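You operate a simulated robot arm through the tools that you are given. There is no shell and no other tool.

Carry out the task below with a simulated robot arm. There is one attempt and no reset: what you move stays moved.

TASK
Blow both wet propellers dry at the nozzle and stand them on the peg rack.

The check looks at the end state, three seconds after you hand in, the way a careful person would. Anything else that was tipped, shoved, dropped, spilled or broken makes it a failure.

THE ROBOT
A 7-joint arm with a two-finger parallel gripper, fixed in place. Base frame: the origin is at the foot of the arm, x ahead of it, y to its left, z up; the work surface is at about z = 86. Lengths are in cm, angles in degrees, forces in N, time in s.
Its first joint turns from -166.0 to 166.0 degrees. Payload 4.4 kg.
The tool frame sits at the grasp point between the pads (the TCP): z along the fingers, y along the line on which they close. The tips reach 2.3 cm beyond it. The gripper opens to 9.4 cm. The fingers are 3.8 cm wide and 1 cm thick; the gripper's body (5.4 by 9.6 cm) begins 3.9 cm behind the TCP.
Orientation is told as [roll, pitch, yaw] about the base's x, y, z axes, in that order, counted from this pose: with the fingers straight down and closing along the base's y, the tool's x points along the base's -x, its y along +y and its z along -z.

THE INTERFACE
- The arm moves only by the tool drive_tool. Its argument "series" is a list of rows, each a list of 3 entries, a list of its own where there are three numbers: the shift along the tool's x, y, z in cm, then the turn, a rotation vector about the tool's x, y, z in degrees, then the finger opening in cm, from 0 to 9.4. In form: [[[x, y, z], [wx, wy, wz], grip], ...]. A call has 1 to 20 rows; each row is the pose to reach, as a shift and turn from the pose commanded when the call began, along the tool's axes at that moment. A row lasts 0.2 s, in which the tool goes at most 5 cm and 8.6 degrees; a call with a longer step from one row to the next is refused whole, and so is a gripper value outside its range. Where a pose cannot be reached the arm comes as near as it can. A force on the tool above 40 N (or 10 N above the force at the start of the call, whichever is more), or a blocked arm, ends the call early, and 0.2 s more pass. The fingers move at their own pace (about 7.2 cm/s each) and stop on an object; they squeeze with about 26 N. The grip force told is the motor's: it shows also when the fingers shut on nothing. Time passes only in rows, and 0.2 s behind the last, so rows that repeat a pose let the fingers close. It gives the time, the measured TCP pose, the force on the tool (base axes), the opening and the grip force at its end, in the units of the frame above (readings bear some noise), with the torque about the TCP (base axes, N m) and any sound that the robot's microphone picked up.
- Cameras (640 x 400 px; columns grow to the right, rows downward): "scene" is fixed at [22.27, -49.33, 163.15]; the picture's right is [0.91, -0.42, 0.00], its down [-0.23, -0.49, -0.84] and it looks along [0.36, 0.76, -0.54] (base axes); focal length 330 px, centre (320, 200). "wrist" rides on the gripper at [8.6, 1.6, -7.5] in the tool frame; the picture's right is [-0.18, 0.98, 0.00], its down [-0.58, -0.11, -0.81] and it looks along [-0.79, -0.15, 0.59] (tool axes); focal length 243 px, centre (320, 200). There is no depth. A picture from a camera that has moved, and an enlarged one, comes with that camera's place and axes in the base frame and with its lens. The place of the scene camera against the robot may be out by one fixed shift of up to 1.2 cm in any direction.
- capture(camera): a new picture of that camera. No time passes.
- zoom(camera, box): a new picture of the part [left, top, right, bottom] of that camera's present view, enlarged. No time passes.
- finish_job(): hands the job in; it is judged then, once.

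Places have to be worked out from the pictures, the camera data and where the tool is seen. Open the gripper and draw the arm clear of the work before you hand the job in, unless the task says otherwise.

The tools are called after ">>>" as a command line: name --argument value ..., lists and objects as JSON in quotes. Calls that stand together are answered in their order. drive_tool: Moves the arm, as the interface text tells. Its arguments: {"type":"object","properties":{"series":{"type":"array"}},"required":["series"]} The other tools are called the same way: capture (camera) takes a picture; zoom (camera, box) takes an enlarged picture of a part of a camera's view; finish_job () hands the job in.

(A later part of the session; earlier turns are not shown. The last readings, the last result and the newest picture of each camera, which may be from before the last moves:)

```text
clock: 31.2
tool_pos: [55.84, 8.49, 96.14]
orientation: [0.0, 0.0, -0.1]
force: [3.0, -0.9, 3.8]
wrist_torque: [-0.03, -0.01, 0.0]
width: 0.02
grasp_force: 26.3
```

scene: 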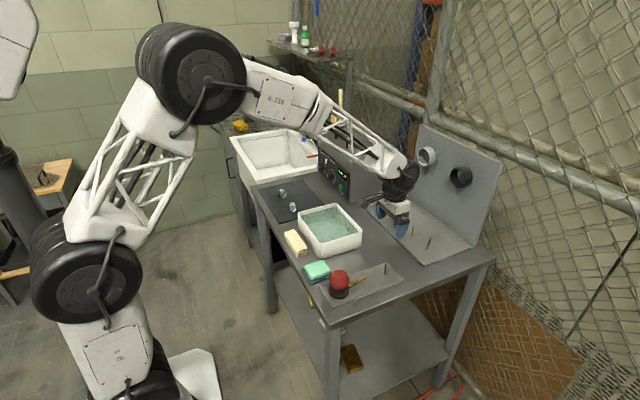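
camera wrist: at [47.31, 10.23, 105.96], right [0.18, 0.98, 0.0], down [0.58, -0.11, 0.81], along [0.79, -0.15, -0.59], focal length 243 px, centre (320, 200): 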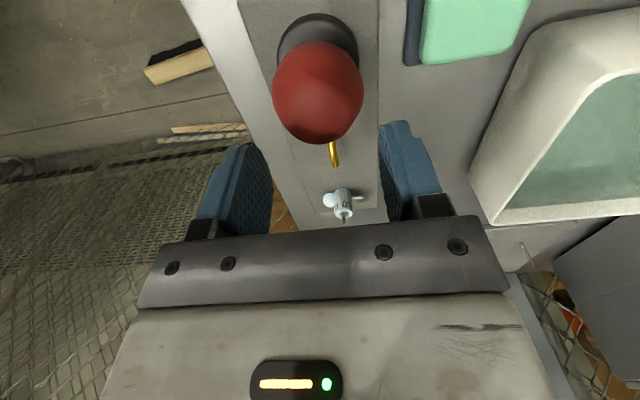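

Contact with the bulb top just began at z≈96.1 (3.8 N). I press further, gradually.

>>> drive_tool --series '[[[0, 0, 0.3], [0, 0, 0], 0], [[0, 0, 0.6], [0, 0, 0], 0], [[0, 0, 0.9], [0, 0, 0], 0], [[0, 0, 1.2], [0, 0, 0], 0]]'

>>> zoom --camera "scene" --box '[310, 235, 420, 310]'

```text
clock: 32.0
tool_pos: [55.81, 8.6, 95.46]
orientation: [0.0, -0.1, 0.0]
force: [-17.2, -3.9, 23.8]
wrist_torque: [-0.08, 0.54, 0.05]
width: 0.02
grasp_force: 26.0
stopped in row 3: the force on the tool passed its limit at 47 N (the readings are from after the stop); the commanded pose is now the measured one
```

```text
5.33 times, centred on (365, 272) of scene
camera zoom: at [22.27, -49.33, 163.15], right [0.91, -0.42, 0.0], down [-0.23, -0.49, -0.84], along [0.36, 0.76, -0.54], focal length 1761 px, centre (80, -187)
```

zoom: 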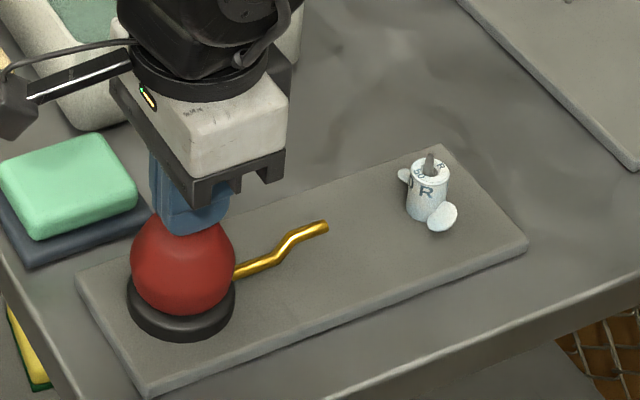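

The bulb does press down like a spring plunger (it sank about 0.7 cm); the stop was a force limit. I hold still briefly to read the settled force.

>>> drive_tool --series '[[[0, 0, 0], [0, 0, 0], 0], [[0, 0, 0], [0, 0, 0], 0]]'

>>> capture --camera "wrist"

```text
clock: 32.6
tool_pos: [55.92, 8.48, 95.52]
orientation: [0.0, 0.0, 0.0]
force: [-17.5, -8.0, 28.9]
wrist_torque: [-0.14, 0.59, 0.08]
width: 0.01
grasp_force: 25.6
```

```text
taken
camera wrist: at [47.31, 10.18, 102.73], right [0.18, 0.98, 0.0], down [0.58, -0.11, 0.81], along [0.79, -0.15, -0.59], focal length 243 px, centre (320, 200)
```

wrist: 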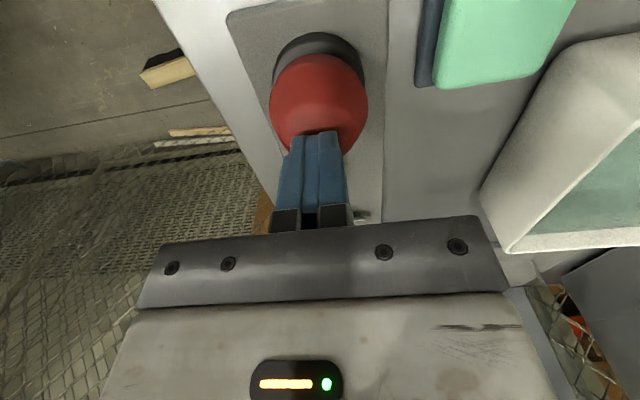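

The bulb holds about 29 N with some sideways friction load (−17 N in x). I relieve the side load by a small shift and then press deeper in finer steps.

>>> drive_tool --series '[[[0.1, -0.04, 0], [0, 0, 0], 0], [[0.2, -0.08, 0], [0, 0, 0], 0], [[0.2, -0.08, 0], [0, 0, 0], 0]]'

```text
clock: 33.4
tool_pos: [55.77, 8.57, 95.56]
orientation: [0.0, -0.3, 0.0]
force: [19.5, 1.5, 23.2]
wrist_torque: [0.05, -0.2, -0.01]
width: 0.02
grasp_force: 26.3
```

Lateral stiffness is high, so the neutral spot is midway. I step back 0.1 cm and press down in 0.1 cm steps.

>>> drive_tool --series '[[[-0.1, 0, 0], [0, 0, 0], 0], [[-0.1, 0, 0.1], [0, 0, 0], 0], [[-0.1, 0, 0.2], [0, 0, 0], 0], [[-0.1, 0, 0.3], [0, 0, 0], 0], [[-0.1, 0, 0.4], [0, 0, 0], 0], [[-0.1, 0, 0.5], [0, 0, 0], 0]]'

>>> zoom --camera "scene" --box '[310, 235, 420, 310]'

```text
clock: 34.0
tool_pos: [55.85, 8.5, 95.59]
orientation: [0.0, -0.1, 0.0]
force: [-13.4, 6.6, 20.5]
wrist_torque: [0.14, 0.4, -0.06]
width: 0.0
grasp_force: 26.0
stopped in row 2: the force on the tool passed its limit at 44 N (the readings are from after the stop); the commanded pose is now the measured one
```

```text
5.33 times, centred on (365, 272) of scene
camera zoom: at [22.27, -49.33, 163.15], right [0.91, -0.42, 0.0], down [-0.23, -0.49, -0.84], along [0.36, 0.76, -0.54], focal length 1761 px, centre (80, -187)
```

zoom: 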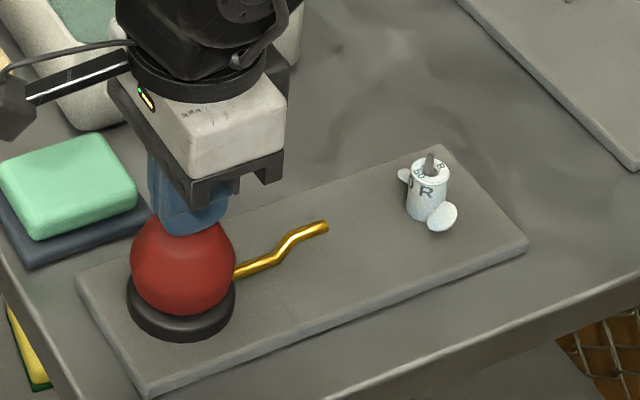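

The plunger appears bottomed. No sound was reported, so I check the propeller's appearance before and after release.

>>> zoom --camera "scene" --box '[375, 250, 405, 275]'

>>> drive_tool --series '[[[0, 0, -0.3], [0, 0, 0], 0], [[0, 0, -0.8], [0, 0, 0], 0], [[0, 0, -1.4], [0, 0, 0], 0], [[0, 0, -2.2], [0, 0, 0], 0], [[0, 0, -3.2], [0, 0, 0], 0]]'

>>> zoom --camera "scene" --box '[310, 235, 420, 310]'

>>> zoom --camera "scene" --box '[375, 250, 405, 275]'

```text
16.00 times, centred on (390, 262) of scene
camera zoom: at [22.27, -49.33, 163.15], right [0.91, -0.42, 0.0], down [-0.23, -0.49, -0.84], along [0.36, 0.76, -0.54], focal length 5282 px, centre (-800, -800)
```

zoom: 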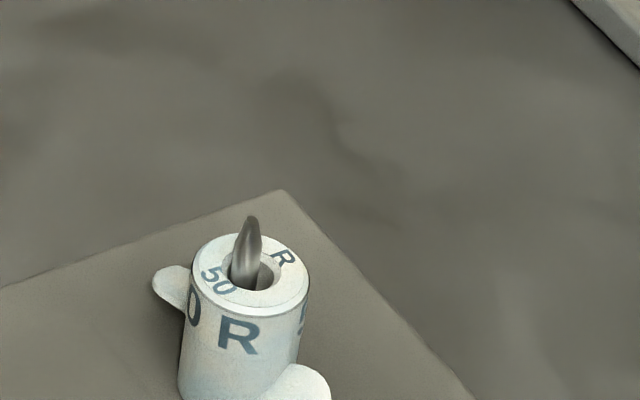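

```text
clock: 35.2
tool_pos: [55.73, 8.58, 98.57]
orientation: [-0.1, -0.1, 0.0]
force: [-0.4, 0.5, 0.3]
wrist_torque: [-0.01, 0.0, 0.02]
width: 0.02
grasp_force: 25.7
```

```text
5.33 times, centred on (365, 272) of scene
camera zoom: at [22.27, -49.33, 163.15], right [0.91, -0.42, 0.0], down [-0.23, -0.49, -0.84], along [0.36, 0.76, -0.54], focal length 1761 px, centre (80, -187)
```

zoom: 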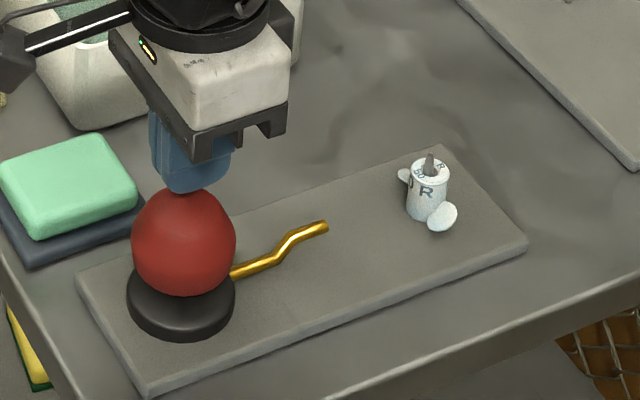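

```text
16.00 times, centred on (390, 262) of scene
camera zoom: at [22.27, -49.33, 163.15], right [0.91, -0.42, 0.0], down [-0.23, -0.49, -0.84], along [0.36, 0.76, -0.54], focal length 5282 px, centre (-800, -800)
```

zoom: 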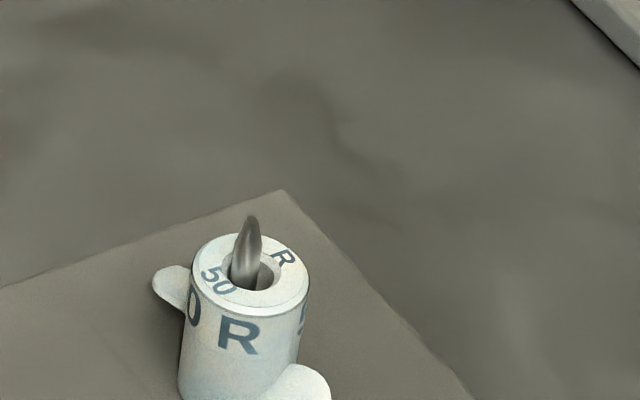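

The bulb sprang back up. I examine the propeller for signs of wetness and compare with the gold one and the dry black one.

>>> zoom --camera "scene" --box '[374, 254, 410, 284]'

>>> zoom --camera "scene" --box '[268, 180, 300, 206]'

>>> zoom --camera "scene" --box '[384, 206, 412, 230]'

>>> zoom --camera "wrist" --box '[300, 60, 400, 230]'

```text
13.33 times, centred on (392, 269) of scene
camera zoom: at [22.27, -49.33, 163.15], right [0.91, -0.42, 0.0], down [-0.23, -0.49, -0.84], along [0.36, 0.76, -0.54], focal length 4402 px, centre (-640, -720)
```

zoom: 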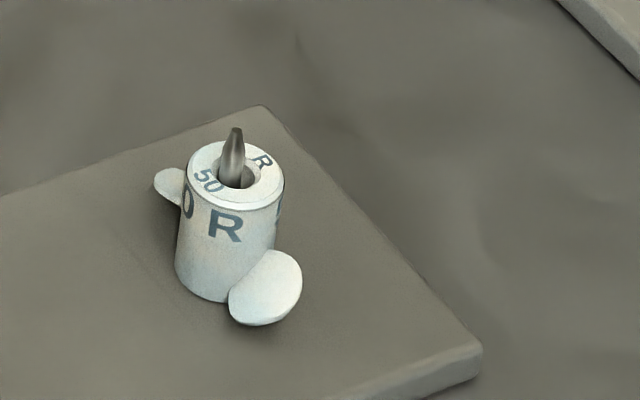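

```text
15.38 times, centred on (284, 193) of scene
camera zoom: at [22.27, -49.33, 163.15], right [0.91, -0.42, 0.0], down [-0.23, -0.49, -0.84], along [0.36, 0.76, -0.54], focal length 5079 px, centre (874, 308)
```

zoom: 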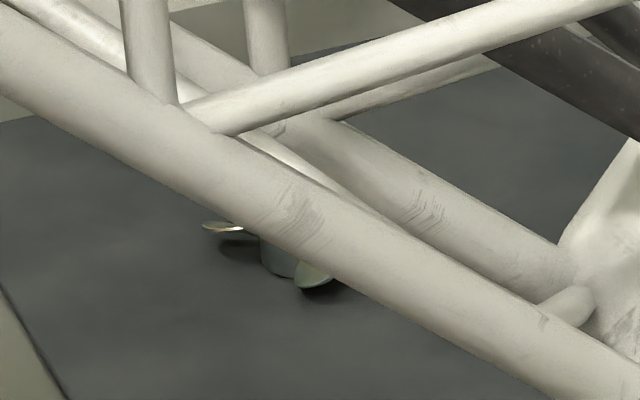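

```text
16.00 times, centred on (398, 218) of scene
camera zoom: at [22.27, -49.33, 163.15], right [0.91, -0.42, 0.0], down [-0.23, -0.49, -0.84], along [0.36, 0.76, -0.54], focal length 5282 px, centre (-928, -88)
```

zoom: 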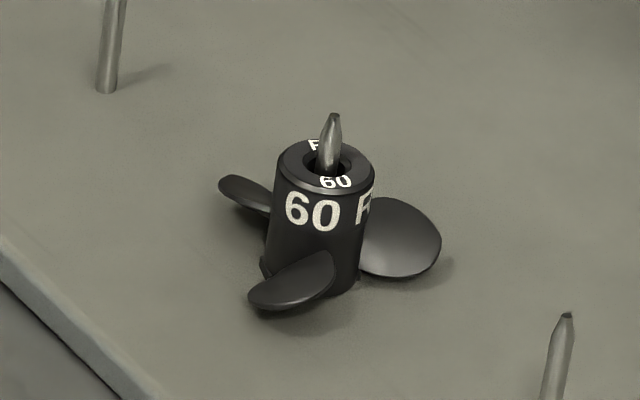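

```text
2.35 times, centred on (350, 145) of wrist
camera zoom: at [47.23, 10.21, 105.84], right [0.18, 0.98, 0.0], down [0.58, -0.11, 0.81], along [0.79, -0.15, -0.59], focal length 571 px, centre (249, 329)
```

zoom: 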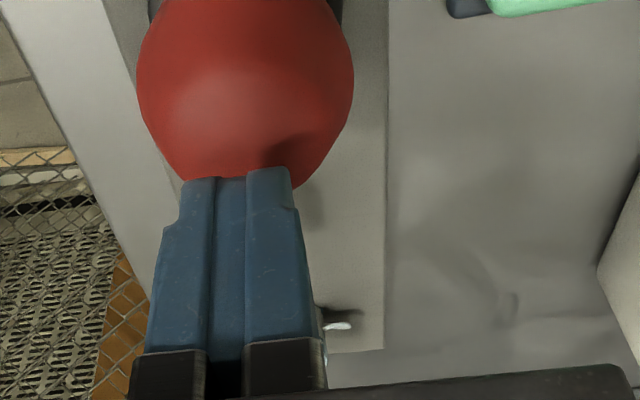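

Hard to judge wetness from afar. I press again, this time quicker with a full stroke, listening for a puff.

>>> drive_tool --series '[[[0, 0, 1.4], [0, 0, 0], 0], [[0, 0, 2.1], [0, 0, 0], 0], [[0, 0, 3.0], [0, 0, 0], 0], [[0, 0, 1.5], [0, 0, 0], 0], [[0, 0, 0], [0, 0, 0], 0]]'

>>> zoom --camera "scene" --box '[374, 254, 410, 284]'

```text
clock: 36.4
tool_pos: [55.78, 8.51, 98.47]
orientation: [0.0, -0.1, 0.0]
force: [0.3, 0.6, 0.3]
wrist_torque: [-0.03, -0.02, -0.01]
width: 0.0
grasp_force: 25.6
```

```text
13.33 times, centred on (392, 269) of scene
camera zoom: at [22.27, -49.33, 163.15], right [0.91, -0.42, 0.0], down [-0.23, -0.49, -0.84], along [0.36, 0.76, -0.54], focal length 4402 px, centre (-640, -720)
```

zoom: 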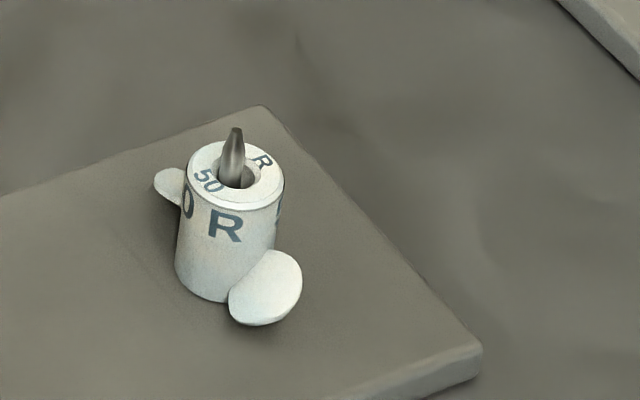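

The stroke completed; the hub looks a little less bluish than before, perhaps drying gradually. I do several full presses in a row and compare.

>>> drive_tool --series '[[[0, 0, 1.6], [0, 0, 0], 0], [[0, 0, 2.3], [0, 0, 0], 0], [[0, 0, 3.05], [0, 0, 0], 0], [[0, 0, 3.05], [0, 0, 0], 0], [[0, 0, 1.6], [0, 0, 0], 0], [[0, 0, 1.6], [0, 0, 0], 0], [[0, 0, 2.3], [0, 0, 0], 0], [[0, 0, 3.05], [0, 0, 0], 0], [[0, 0, 3.05], [0, 0, 0], 0], [[0, 0, 1.6], [0, 0, 0], 0], [[0, 0, 1.6], [0, 0, 0], 0], [[0, 0, 2.3], [0, 0, 0], 0], [[0, 0, 3.05], [0, 0, 0], 0], [[0, 0, 3.05], [0, 0, 0], 0], [[0, 0, 1.6], [0, 0, 0], 0], [[0, 0, 0], [0, 0, 0], 0]]'

>>> zoom --camera "scene" --box '[374, 254, 410, 284]'

>>> zoom --camera "scene" --box '[310, 235, 420, 310]'

```text
clock: 39.8
tool_pos: [55.75, 8.58, 98.69]
orientation: [-0.1, -0.1, 0.0]
force: [-0.6, -0.3, -0.3]
wrist_torque: [-0.03, 0.0, -0.01]
width: 0.02
grasp_force: 25.6
```

```text
13.33 times, centred on (392, 269) of scene
camera zoom: at [22.27, -49.33, 163.15], right [0.91, -0.42, 0.0], down [-0.23, -0.49, -0.84], along [0.36, 0.76, -0.54], focal length 4402 px, centre (-640, -720)
```

zoom: 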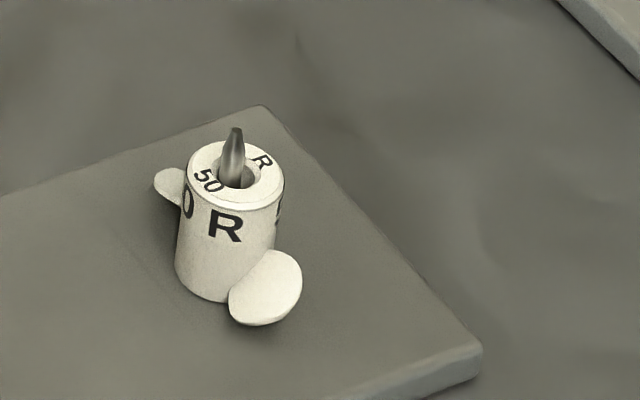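

```text
5.33 times, centred on (365, 272) of scene
camera zoom: at [22.27, -49.33, 163.15], right [0.91, -0.42, 0.0], down [-0.23, -0.49, -0.84], along [0.36, 0.76, -0.54], focal length 1761 px, centre (80, -187)
```

zoom: 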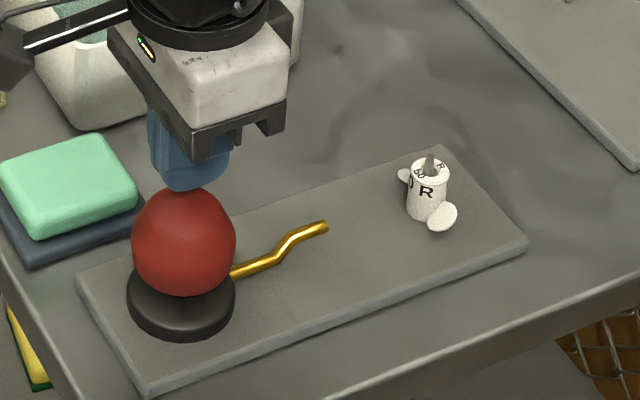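

The bluish film is gone: lettering is now black and the hub is warm white. I give a few more presses to be sure it's fully dry and compare.

>>> drive_tool --series '[[[0, 0, 1.6], [0, 0, 0], 0], [[0, 0, 2.3], [0, 0, 0], 0], [[0, 0, 3.05], [0, 0, 0], 0], [[0, 0, 3.05], [0, 0, 0], 0], [[0, 0, 1.6], [0, 0, 0], 0], [[0, 0, 1.6], [0, 0, 0], 0], [[0, 0, 2.3], [0, 0, 0], 0], [[0, 0, 3.05], [0, 0, 0], 0], [[0, 0, 3.05], [0, 0, 0], 0], [[0, 0, 1.6], [0, 0, 0], 0], [[0, 0, 1.6], [0, 0, 0], 0], [[0, 0, 2.3], [0, 0, 0], 0], [[0, 0, 3.05], [0, 0, 0], 0], [[0, 0, 3.05], [0, 0, 0], 0], [[0, 0, 1.6], [0, 0, 0], 0], [[0, 0, 0], [0, 0, 0], 0]]'

>>> zoom --camera "scene" --box '[374, 254, 410, 284]'

```text
clock: 43.2
tool_pos: [55.8, 8.41, 98.56]
orientation: [0.0, -0.1, 0.0]
force: [1.2, 0.1, -0.4]
wrist_torque: [0.01, -0.04, -0.01]
width: 0.03
grasp_force: 26.9
```

```text
13.33 times, centred on (392, 269) of scene
camera zoom: at [22.27, -49.33, 163.15], right [0.91, -0.42, 0.0], down [-0.23, -0.49, -0.84], along [0.36, 0.76, -0.54], focal length 4402 px, centre (-640, -720)
```

zoom: 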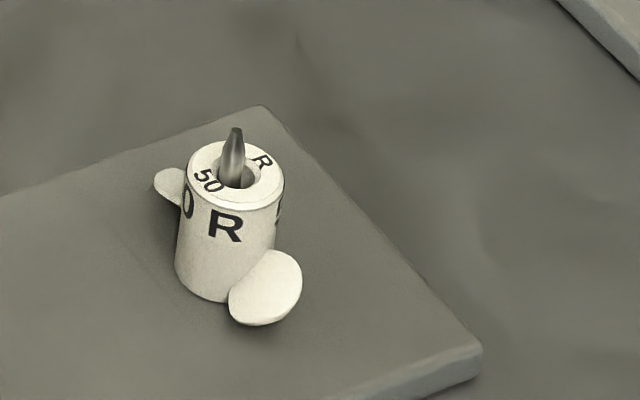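

No further change, so the white one is dry. I move back over it with open fingers and hover for a check.

>>> drive_tool --series '[[[0, 0, -1], [0, 0, 0], 0], [[-4, 0, -1], [0, 0, 0], 2], [[-8, 0, -1], [0, 0, 0], 4], [[-12, 0, -1], [0, 0, 0], 4.5], [[-15.98, -0.03, -1], [0, 0, 0], 4.5], [[-15.98, -0.03, 1.5], [0, 0, 0], 4.5], [[-15.98, -0.03, 3], [0, 0, 0], 4.5], [[-15.98, -0.03, 3], [0, 0, 0], 4.5]]'

>>> zoom --camera "wrist" --box '[240, 70, 400, 220]'

```text
clock: 45.0
tool_pos: [71.77, 8.48, 95.67]
orientation: [0.1, 0.0, -0.1]
force: [-0.1, 0.4, -0.1]
wrist_torque: [0.03, -0.02, -0.01]
width: 4.54
grasp_force: 0.0
```

```text
2.67 times, centred on (320, 145) of wrist
camera zoom: at [63.18, 10.13, 102.92], right [0.18, 0.98, 0.0], down [0.58, -0.11, 0.81], along [0.79, -0.15, -0.59], focal length 647 px, centre (320, 347)
```

zoom: 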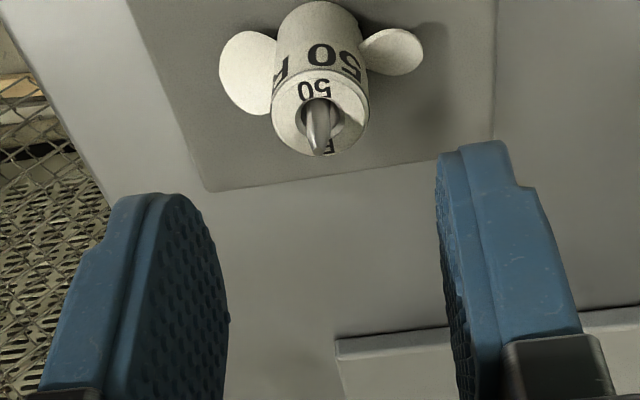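

The propeller is clean and dry on this side too, and centred between the pads. I descend to the earlier grip height and close.

>>> drive_tool --series '[[[0, 0, 2], [0, 0, 0], 4.5], [[0, 0, 3.6], [0, 0, 0], 4.5], [[0, 0, 4.2], [0, 0, 0], 4.5], [[0, 0, 4.2], [0, 0, 0], 3], [[0, 0, 4.2], [0, 0, 0], 1], [[0, 0, 4.2], [0, 0, 0], 1], [[0, 0, 4.2], [0, 0, 0], 1]]'

>>> zoom --camera "wrist" --box '[260, 70, 380, 190]'

```text
clock: 46.6
tool_pos: [71.87, 8.51, 91.37]
orientation: [-0.1, -0.1, -0.1]
force: [0.5, -0.3, -0.6]
wrist_torque: [0.01, 0.01, 0.02]
width: 1.94
grasp_force: 26.5
```

```text
3.33 times, centred on (320, 130) of wrist
camera zoom: at [63.25, 10.13, 98.65], right [0.18, 0.98, 0.0], down [0.58, -0.11, 0.81], along [0.79, -0.15, -0.59], focal length 809 px, centre (320, 433)
```

zoom: 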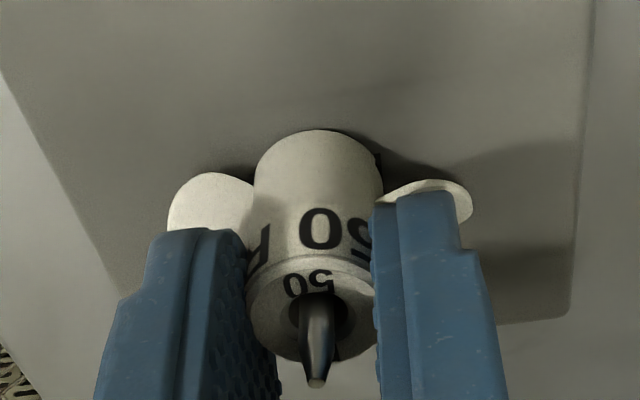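

Gripped. I lift it off the peg and carry it to hover above the third rack peg at about (91.5, 20.6).

>>> drive_tool --series '[[[0, 0, -2], [0, 0, 0], 1], [[0, 0, -5], [0, 0, 0], 1], [[0, 0, -8.6], [0, 0, 0], 1], [[-3, 1.8, -8.6], [0, 0, 0], 1], [[-6.5, 4, -8.6], [0, 0, 0], 1], [[-10, 6.1, -8.6], [0, 0, 0], 1], [[-13.5, 8.2, -8.6], [0, 0, 0], 1], [[-17, 10.4, -8.6], [0, 0, 0], 1], [[-19.2, 11.7, -8.6], [0, 0, 0], 1], [[-19.85, 12.1, -8.6], [0, 0, 0], 1], [[-19.85, 12.1, -8.6], [0, 0, 0], 1]]'

>>> zoom --camera "wrist" --box '[240, 70, 400, 220]'

>>> zoom --camera "scene" --box '[370, 180, 470, 260]'

```text
clock: 49.0
tool_pos: [91.58, 20.57, 100.18]
orientation: [0.0, -0.1, 0.0]
force: [0.0, -0.5, 0.0]
wrist_torque: [0.02, -0.03, 0.0]
width: 1.9
grasp_force: 26.2
```

```text
2.67 times, centred on (320, 145) of wrist
camera zoom: at [83.03, 22.27, 107.34], right [0.18, 0.98, 0.0], down [0.58, -0.11, 0.81], along [0.79, -0.15, -0.59], focal length 647 px, centre (320, 347)
```

zoom: 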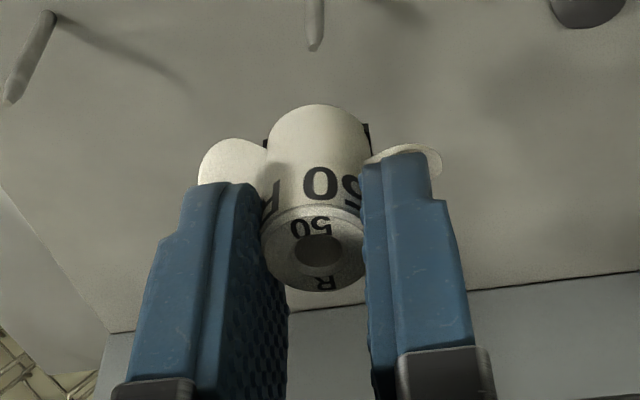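

```text
5.00 times, centred on (420, 220) of scene
camera zoom: at [22.27, -49.33, 163.15], right [0.91, -0.42, 0.0], down [-0.23, -0.49, -0.84], along [0.36, 0.76, -0.54], focal length 1651 px, centre (-180, 100)
```

zoom: 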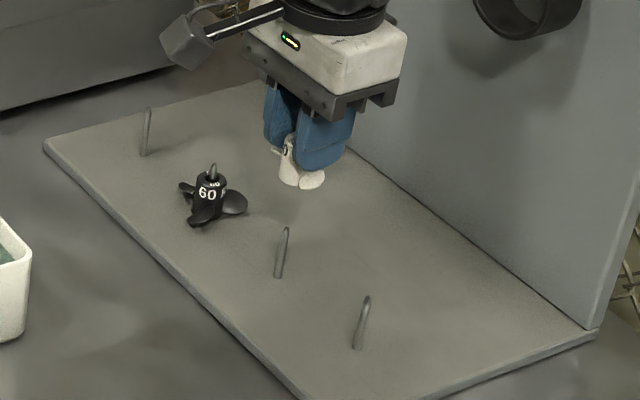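

Peg tip reads about (91.6, 20.55). I apply a small correction, lower until just above the tip, and check again.

>>> drive_tool --series '[[[-0.08, -0.03, 1.5], [0, 0, 0], 1], [[-0.08, -0.03, 2.9], [0, 0, 0], 1], [[-0.08, -0.03, 2.9], [0, 0, 0], 1]]'

>>> zoom --camera "wrist" --box '[260, 70, 380, 190]'

>>> zoom --camera "scene" --box '[400, 195, 460, 245]'

```text
clock: 49.8
tool_pos: [91.6, 20.54, 97.21]
orientation: [0.1, -0.1, 0.0]
force: [0.5, -0.6, 0.1]
wrist_torque: [0.02, -0.01, -0.02]
width: 1.92
grasp_force: 26.8
```

```text
3.33 times, centred on (320, 130) of wrist
camera zoom: at [83.08, 22.23, 104.49], right [0.18, 0.98, 0.0], down [0.58, -0.11, 0.81], along [0.79, -0.15, -0.59], focal length 809 px, centre (320, 433)
```

zoom: 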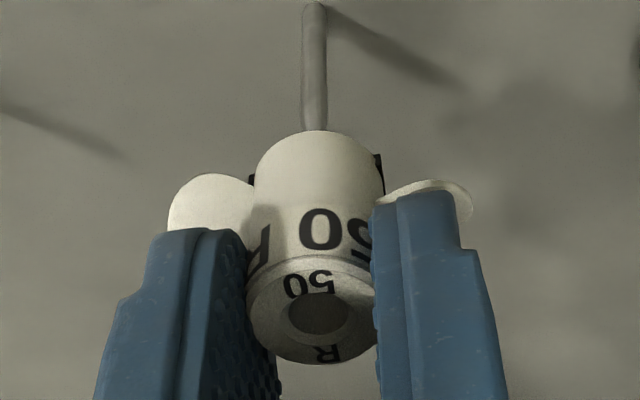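

```text
8.00 times, centred on (430, 220) of scene
camera zoom: at [22.27, -49.33, 163.15], right [0.91, -0.42, 0.0], down [-0.23, -0.49, -0.84], along [0.36, 0.76, -0.54], focal length 2641 px, centre (-560, 40)
```

zoom: 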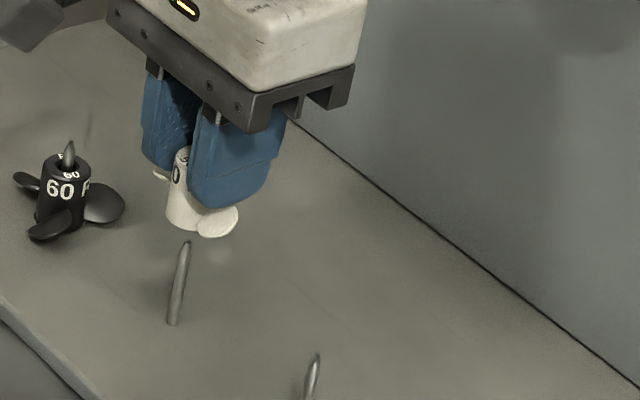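

Nearly aligned; I enlarge both views to measure the remaining offset more precisely.

>>> zoom --camera "scene" --box '[412, 210, 440, 238]'

>>> zoom --camera "wrist" --box '[290, 60, 350, 130]'

```text
14.29 times, centred on (426, 224) of scene
camera zoom: at [22.27, -49.33, 163.15], right [0.91, -0.42, 0.0], down [-0.23, -0.49, -0.84], along [0.36, 0.76, -0.54], focal length 4716 px, centre (-1194, -143)
```

zoom: 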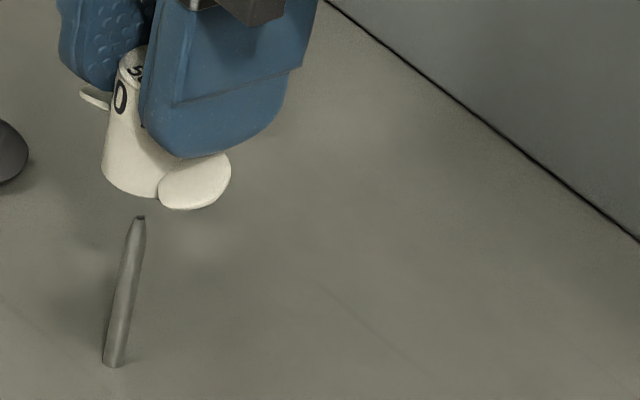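

```text
5.71 times, centred on (320, 95) of wrist
camera zoom: at [83.08, 22.23, 104.49], right [0.18, 0.98, 0.0], down [0.58, -0.11, 0.81], along [0.79, -0.15, -0.59], focal length 1386 px, centre (320, 800)
```

zoom: 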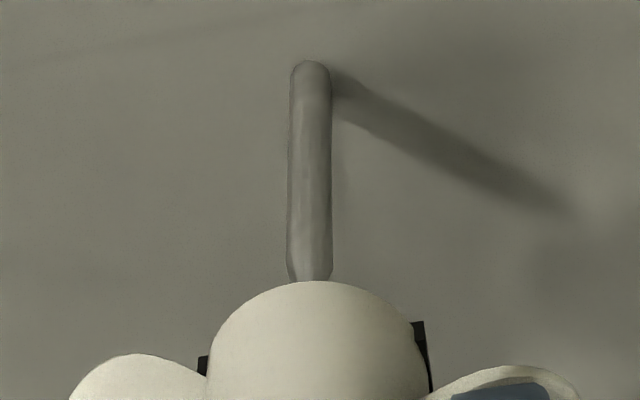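

Both views say the hub should go about 0.13 cm further +x. I correct and lower over the peg, watching side forces.

>>> drive_tool --series '[[[-0.13, -0.03, 0], [0, 0, 0], 1], [[-0.13, -0.03, 0.7], [0, 0, 0], 1], [[-0.13, -0.03, 1.4], [0, 0, 0], 1], [[-0.13, -0.03, 2.0], [0, 0, 0], 1], [[-0.13, -0.03, 2.6], [0, 0, 0], 1], [[-0.13, -0.03, 2.6], [0, 0, 0], 1]]'

>>> zoom --camera "wrist" --box '[260, 70, 380, 190]'

>>> zoom --camera "scene" --box '[412, 210, 440, 238]'

```text
clock: 51.2
tool_pos: [91.89, 20.47, 94.69]
orientation: [0.0, 0.0, 0.0]
force: [0.2, -0.2, -0.7]
wrist_torque: [0.03, 0.02, -0.01]
width: 1.92
grasp_force: 26.6
```

```text
3.33 times, centred on (320, 130) of wrist
camera zoom: at [83.29, 22.12, 101.84], right [0.18, 0.98, 0.0], down [0.58, -0.11, 0.81], along [0.79, -0.15, -0.59], focal length 809 px, centre (320, 433)
```

zoom: 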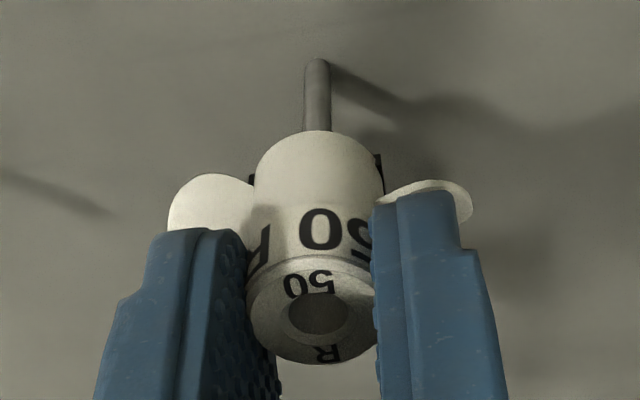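

```text
14.29 times, centred on (426, 224) of scene
camera zoom: at [22.27, -49.33, 163.15], right [0.91, -0.42, 0.0], down [-0.23, -0.49, -0.84], along [0.36, 0.76, -0.54], focal length 4716 px, centre (-1194, -143)
```

zoom: 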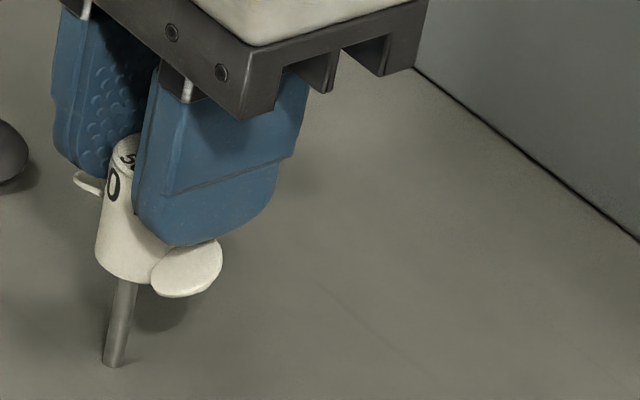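

The peg has entered the bore with no side load. I keep lowering to just above the plate.

>>> drive_tool --series '[[[0, 0, 0.8], [0, 0, 0], 1], [[0, 0, 1.6], [0, 0, 0], 1], [[0, 0, 2.4], [0, 0, 0], 1], [[0, 0, 2.9], [0, 0, 0], 1], [[0, 0, 2.9], [0, 0, 0], 1]]'

>>> zoom --camera "wrist" --box '[260, 70, 380, 190]'

```text
clock: 52.4
tool_pos: [91.92, 20.35, 91.74]
orientation: [0.0, 0.0, 0.0]
force: [-2.7, 0.3, 0.0]
wrist_torque: [0.04, 0.08, 0.02]
width: 1.89
grasp_force: 26.2
```

```text
3.33 times, centred on (320, 130) of wrist
camera zoom: at [83.32, 22.12, 98.97], right [0.18, 0.98, 0.0], down [0.58, -0.11, 0.81], along [0.79, -0.15, -0.59], focal length 809 px, centre (320, 433)
```

zoom: 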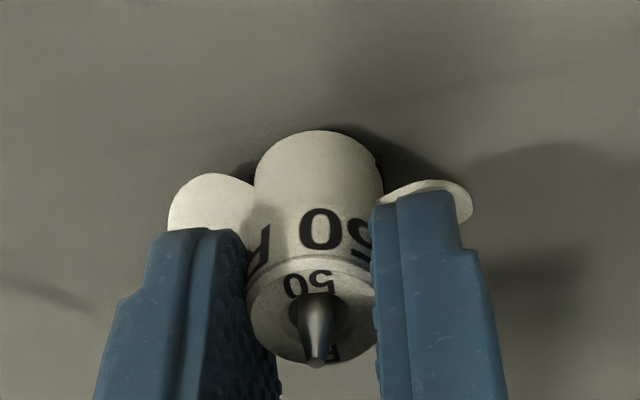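

The peg shows inside the bore top with only −2.7 N side force. I ease −x slightly and lower to contact.

>>> drive_tool --series '[[[0.04, 0, 0.1], [0, 0, 0], 1], [[0.04, 0, 0.2], [0, 0, 0], 1], [[0.04, 0, 0.3], [0, 0, 0], 1], [[0.04, 0, 0.3], [0, 0, 0], 1]]'

```text
clock: 53.4
tool_pos: [91.73, 20.41, 91.42]
orientation: [0.0, 0.0, 0.0]
force: [-0.5, 0.0, -0.1]
wrist_torque: [0.03, -0.03, -0.02]
width: 1.9
grasp_force: 25.7
```

No plate contact yet at z=91.42; I continue in 0.1 cm steps.

>>> drive_tool --series '[[[0, 0, 0.07], [0, 0, 0], 1], [[0, 0, 0.14], [0, 0, 0], 1], [[0, 0, 0.14], [0, 0, 0], 1]]'

```text
clock: 54.2
tool_pos: [91.88, 20.6, 91.36]
orientation: [-0.1, 0.0, 0.0]
force: [-1.4, 1.6, 5.9]
wrist_torque: [0.06, 0.11, -0.01]
width: 1.94
grasp_force: 26.0
```

Light contact now (5.9 N up), so the hub rests on the rack plate. I open the fingers gently and look.

>>> drive_tool --series '[[[0, 0, 0], [0, 0, 0], 2.4], [[0, 0, 0], [0, 0, 0], 3.2], [[0, 0, 0], [0, 0, 0], 4], [[0, 0, 0], [0, 0, 0], 4]]'

>>> zoom --camera "wrist" --box '[240, 70, 400, 220]'

>>> zoom --camera "scene" --box '[395, 195, 465, 255]'

```text
clock: 55.2
tool_pos: [91.79, 20.48, 91.36]
orientation: [0.0, -0.2, -0.1]
force: [-0.4, -1.0, 0.9]
wrist_torque: [-0.02, -0.02, -0.01]
width: 4.02
grasp_force: 0.0
```

```text
2.67 times, centred on (320, 145) of wrist
camera zoom: at [83.27, 22.1, 98.56], right [0.18, 0.98, 0.0], down [0.58, -0.11, 0.81], along [0.79, -0.15, -0.59], focal length 647 px, centre (320, 347)
```

zoom: 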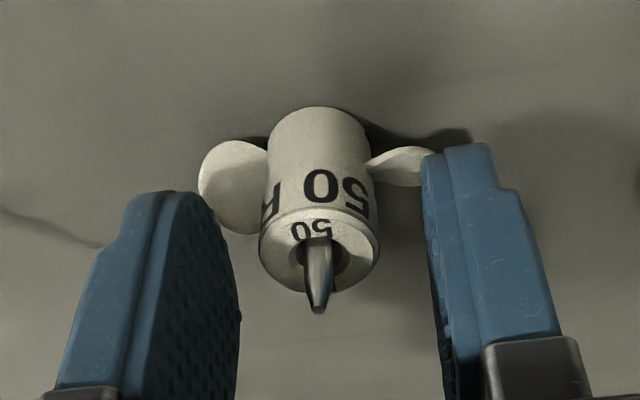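

```text
6.67 times, centred on (430, 225) of scene
camera zoom: at [22.27, -49.33, 163.15], right [0.91, -0.42, 0.0], down [-0.23, -0.49, -0.84], along [0.36, 0.76, -0.54], focal length 2201 px, centre (-413, 33)
```

zoom: 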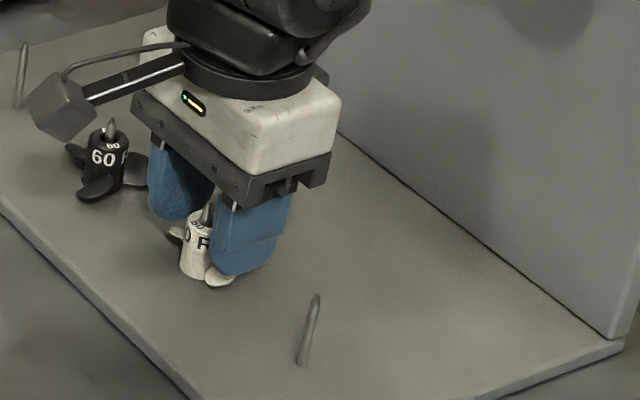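

White is standing on the rack peg. I rise straight up, go around at safe height, and hover above the gold propeller.

>>> drive_tool --series '[[[0, 0, -2], [0, 0, 0], 4], [[0, 0, -5], [0, 0, 0], 4], [[0, 0, -9], [0, 0, 0], 4], [[4, 0, -10], [0, 0, 0], 4], [[8.5, 1, -10], [0, 0, 0], 4], [[13, 2, -10], [0, 0, 0], 4], [[17.5, 3, -10], [0, 0, 0], 4], [[22, 5, -10], [0, 0, 0], 4], [[26, 7.5, -10], [0, 0, 0], 4], [[29.5, 10.5, -10], [0, 0, 0], 4], [[32, 14, -10], [0, 0, 0], 4], [[33, 18, -10], [0, 0, 0], 4], [[33.3, 22.5, -10], [0, 0, 0], 4], [[33.3, 27, -10], [0, 0, 0], 4], [[33.3, 31.5, -10], [0, 0, 0], 5], [[33.3, 36, -10], [0, 0, 0], 6], [[33.3, 40.5, -10], [0, 0, 0], 6], [[33.3, 44.5, -8.5], [0, 0, 0], 6], [[33.3, 45.6, -5], [0, 0, 0], 6], [[33.3, 45.6, -5], [0, 0, 0], 6]]'

>>> capture --camera "wrist"

>>> zoom --camera "wrist" --box '[260, 40, 380, 130]'

>>> zoom --camera "scene" --box '[385, 195, 455, 255]'

>>> zoom --camera "scene" --box '[255, 165, 315, 215]'

```text
clock: 59.4
tool_pos: [58.48, 66.02, 96.41]
orientation: [0.0, -0.1, 0.0]
force: [-1.0, 0.1, -0.2]
wrist_torque: [-0.01, 0.03, 0.01]
width: 6.0
grasp_force: 0.1
```

```text
taken
camera wrist: at [50.02, 67.64, 103.7], right [0.18, 0.98, 0.0], down [0.58, -0.11, 0.81], along [0.79, -0.15, -0.59], focal length 243 px, centre (320, 200)
```

wrist: 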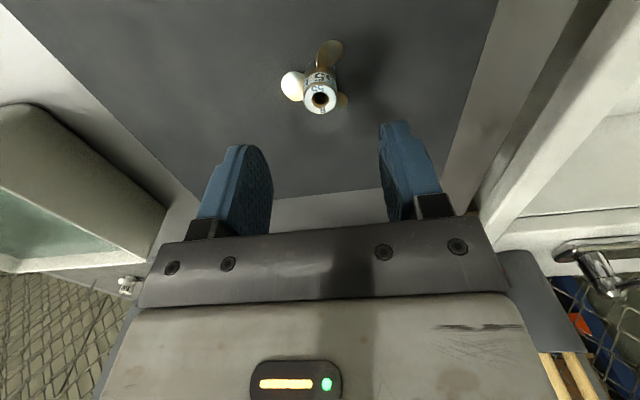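

```text
4.44 times, centred on (320, 85) of wrist
camera zoom: at [50.02, 67.64, 103.7], right [0.18, 0.98, 0.0], down [0.58, -0.11, 0.81], along [0.79, -0.15, -0.59], focal length 1078 px, centre (320, 711)
```

zoom: 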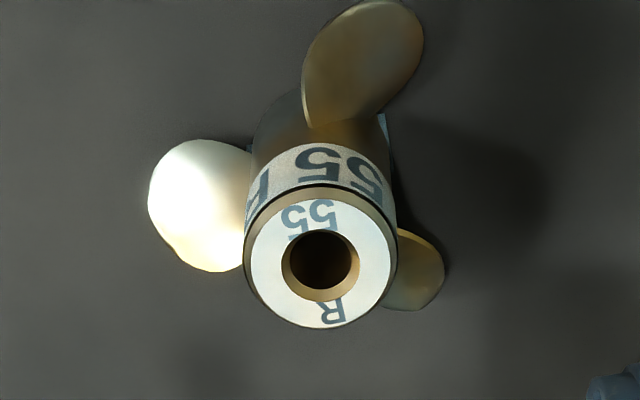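

```text
6.67 times, centred on (420, 225) of scene
camera zoom: at [22.27, -49.33, 163.15], right [0.91, -0.42, 0.0], down [-0.23, -0.49, -0.84], along [0.36, 0.76, -0.54], focal length 2201 px, centre (-347, 33)
```

zoom: 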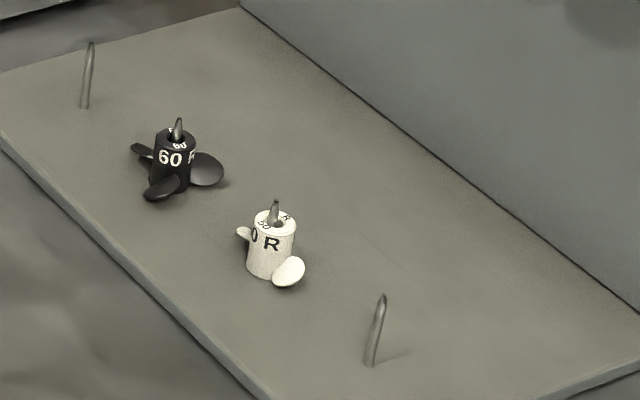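

```text
8.00 times, centred on (285, 190) of scene
camera zoom: at [22.27, -49.33, 163.15], right [0.91, -0.42, 0.0], down [-0.23, -0.49, -0.84], along [0.36, 0.76, -0.54], focal length 2641 px, centre (600, 280)
```

zoom: 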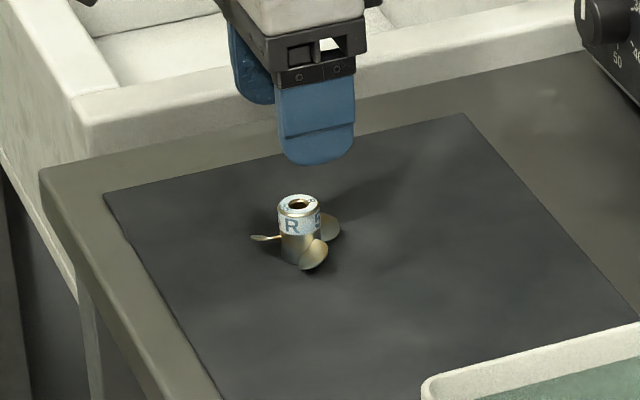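

White stands properly on the rack. The gold hub is centred at about (58.55, 66.05), blade tops near z≈87.7, so I descend to TCP z≈90.6 with the fingers above the blades.

>>> drive_tool --series '[[[0, 0.03, 2], [0, 0, 0], 6], [[0, 0.03, 4], [0, 0, 0], 5.5], [[0, 0.03, 5.2], [0, 0, 0], 5], [[0, 0.03, 5.75], [0, 0, 0], 5], [[0, 0.03, 5.75], [0, 0, 0], 5]]'

>>> zoom --camera "wrist" --box '[240, 70, 400, 220]'

>>> zoom --camera "scene" --box '[265, 170, 315, 210]'

```text
clock: 60.6
tool_pos: [58.53, 66.15, 90.41]
orientation: [0.0, -0.1, 0.0]
force: [0.3, 0.2, -0.4]
wrist_torque: [0.0, -0.02, -0.02]
width: 5.0
grasp_force: 0.0
```

```text
2.67 times, centred on (320, 145) of wrist
camera zoom: at [49.96, 67.76, 97.72], right [0.18, 0.98, 0.0], down [0.58, -0.11, 0.81], along [0.79, -0.15, -0.59], focal length 647 px, centre (320, 347)
```

zoom: 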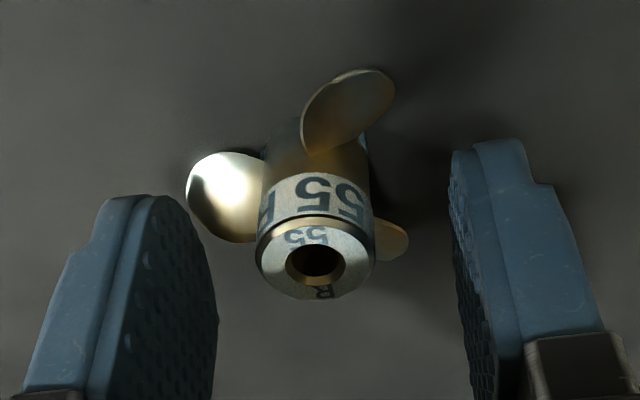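

```text
10.00 times, centred on (290, 190) of scene
camera zoom: at [22.27, -49.33, 163.15], right [0.91, -0.42, 0.0], down [-0.23, -0.49, -0.84], along [0.36, 0.76, -0.54], focal length 3301 px, centre (620, 300)
```

zoom: 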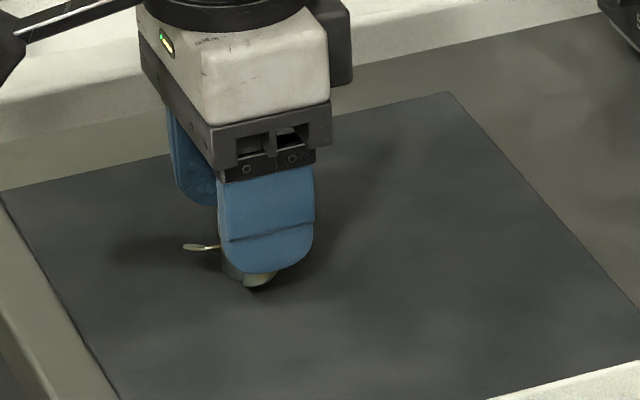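

Hub is centred between the pads. I raise 0.1 cm for blade clearance and close.

>>> drive_tool --series '[[[0, 0, -0.1], [0, 0, 0], 5], [[0, 0, -0.1], [0, 0, 0], 3], [[0, 0, -0.1], [0, 0, 0], 1], [[0, 0, -0.1], [0, 0, 0], 1], [[0, 0, -0.1], [0, 0, 0], 1]]'

>>> zoom --camera "wrist" --box '[240, 70, 400, 220]'

```text
clock: 61.8
tool_pos: [58.69, 66.24, 90.61]
orientation: [-0.1, -0.1, 0.0]
force: [0.1, 0.2, 0.5]
wrist_torque: [-0.01, 0.01, -0.02]
width: 1.98
grasp_force: 26.2
```

```text
2.67 times, centred on (320, 145) of wrist
camera zoom: at [49.98, 67.76, 97.83], right [0.18, 0.98, 0.0], down [0.58, -0.11, 0.81], along [0.79, -0.15, -0.59], focal length 647 px, centre (320, 347)
```

zoom: 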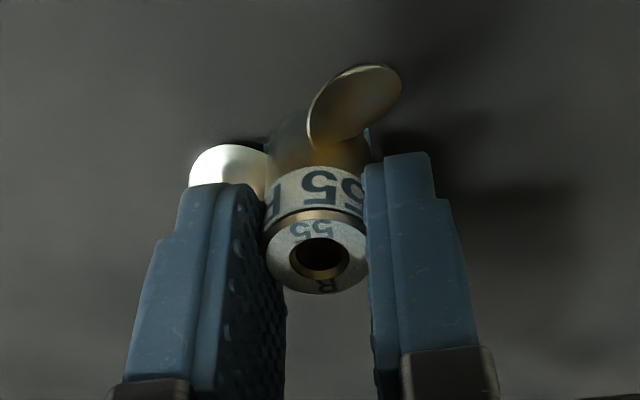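

Gold is gripped (1.98 cm, 26 N). I lift it and carry it along the same safe path to hover over the blowing peg.

>>> drive_tool --series '[[[0, 0, -1.5], [0, 0, 0], 1], [[0, 0, -5], [0, 0, 0], 1], [[0, 0, -9], [0, 0, 0], 1], [[0, -2, -12.4], [0, 0, 0], 1], [[0, -6.5, -12.4], [0, 0, 0], 1], [[0, -11, -12.4], [0, 0, 0], 1], [[0, -15.5, -12.4], [0, 0, 0], 1], [[0, -20, -12.4], [0, 0, 0], 1], [[0, -24.5, -12.4], [0, 0, 0], 1], [[-1, -29, -12.4], [0, 0, 0], 1], [[-2, -33.3, -12.4], [0, 0, 0], 1], [[-3.5, -37.3, -12.4], [0, 0, 0], 1], [[-5.5, -41.3, -12.4], [0, 0, 0], 1], [[-7.5, -45.3, -12.4], [0, 0, 0], 1], [[-9.5, -49.3, -12.4], [0, 0, 0], 1], [[-11.3, -53, -12.4], [0, 0, 0], 1], [[-12.5, -56, -11], [0, 0, 0], 1], [[-13.05, -57.65, -9.4], [0, 0, 0], 1], [[-13.05, -57.65, -9.4], [0, 0, 0], 1]]'

>>> zoom --camera "wrist" --box '[240, 70, 400, 220]'

>>> zoom --camera "scene" --box '[365, 225, 425, 275]'

```text
clock: 65.8
tool_pos: [71.59, 8.42, 100.01]
orientation: [0.0, -0.1, 0.0]
force: [-0.6, 0.0, -2.1]
wrist_torque: [0.03, -0.04, -0.01]
width: 1.99
grasp_force: 26.4
```

```text
2.67 times, centred on (320, 145) of wrist
camera zoom: at [63.01, 9.98, 107.26], right [0.18, 0.98, 0.0], down [0.58, -0.11, 0.81], along [0.79, -0.15, -0.59], focal length 647 px, centre (320, 347)
```

zoom: 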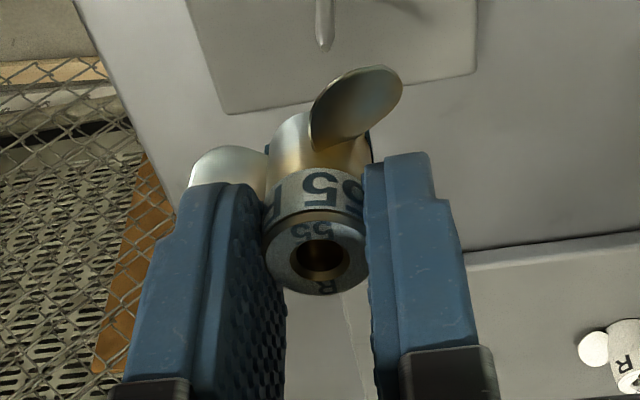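

```text
8.00 times, centred on (395, 250) of scene
camera zoom: at [22.27, -49.33, 163.15], right [0.91, -0.42, 0.0], down [-0.23, -0.49, -0.84], along [0.36, 0.76, -0.54], focal length 2641 px, centre (-280, -200)
```

zoom: 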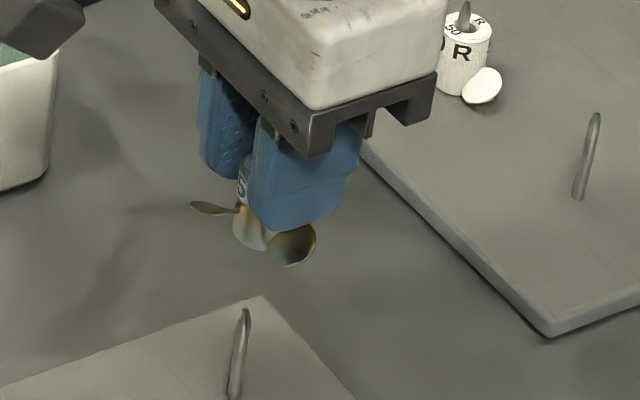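

The peg tip shows the hub should move about +0.16 in y. I correct and lower to just above the tip.

>>> drive_tool --series '[[[0.02, 0.16, 1.0], [0, 0, 0], 1], [[0.02, 0.16, 2.4], [0, 0, 0], 1], [[0.02, 0.16, 2.9], [0, 0, 0], 1], [[0.02, 0.16, 2.9], [0, 0, 0], 1]]'

>>> zoom --camera "wrist" --box '[260, 70, 380, 190]'

>>> zoom --camera "scene" --box '[376, 250, 404, 278]'

```text
clock: 66.8
tool_pos: [71.51, 8.68, 97.15]
orientation: [0.0, -0.2, 0.0]
force: [-0.5, 1.0, -1.5]
wrist_torque: [-0.03, 0.02, -0.01]
width: 2.0
grasp_force: 26.0
```

```text
3.33 times, centred on (320, 130) of wrist
camera zoom: at [62.99, 10.34, 104.34], right [0.18, 0.98, 0.0], down [0.58, -0.11, 0.81], along [0.79, -0.15, -0.59], focal length 809 px, centre (320, 433)
```

zoom: 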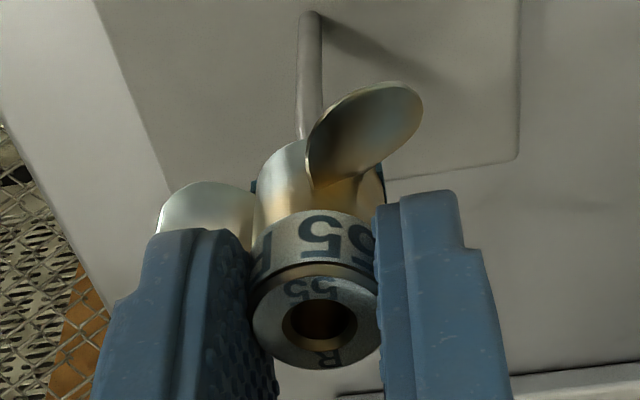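

```text
14.29 times, centred on (390, 264) of scene
camera zoom: at [22.27, -49.33, 163.15], right [0.91, -0.42, 0.0], down [-0.23, -0.49, -0.84], along [0.36, 0.76, -0.54], focal length 4716 px, centre (-680, -714)
```

zoom: 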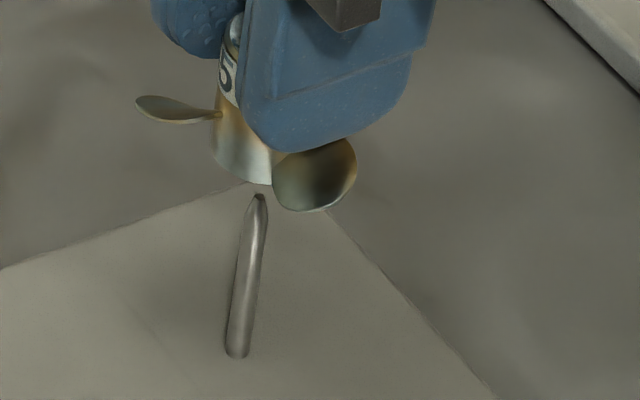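

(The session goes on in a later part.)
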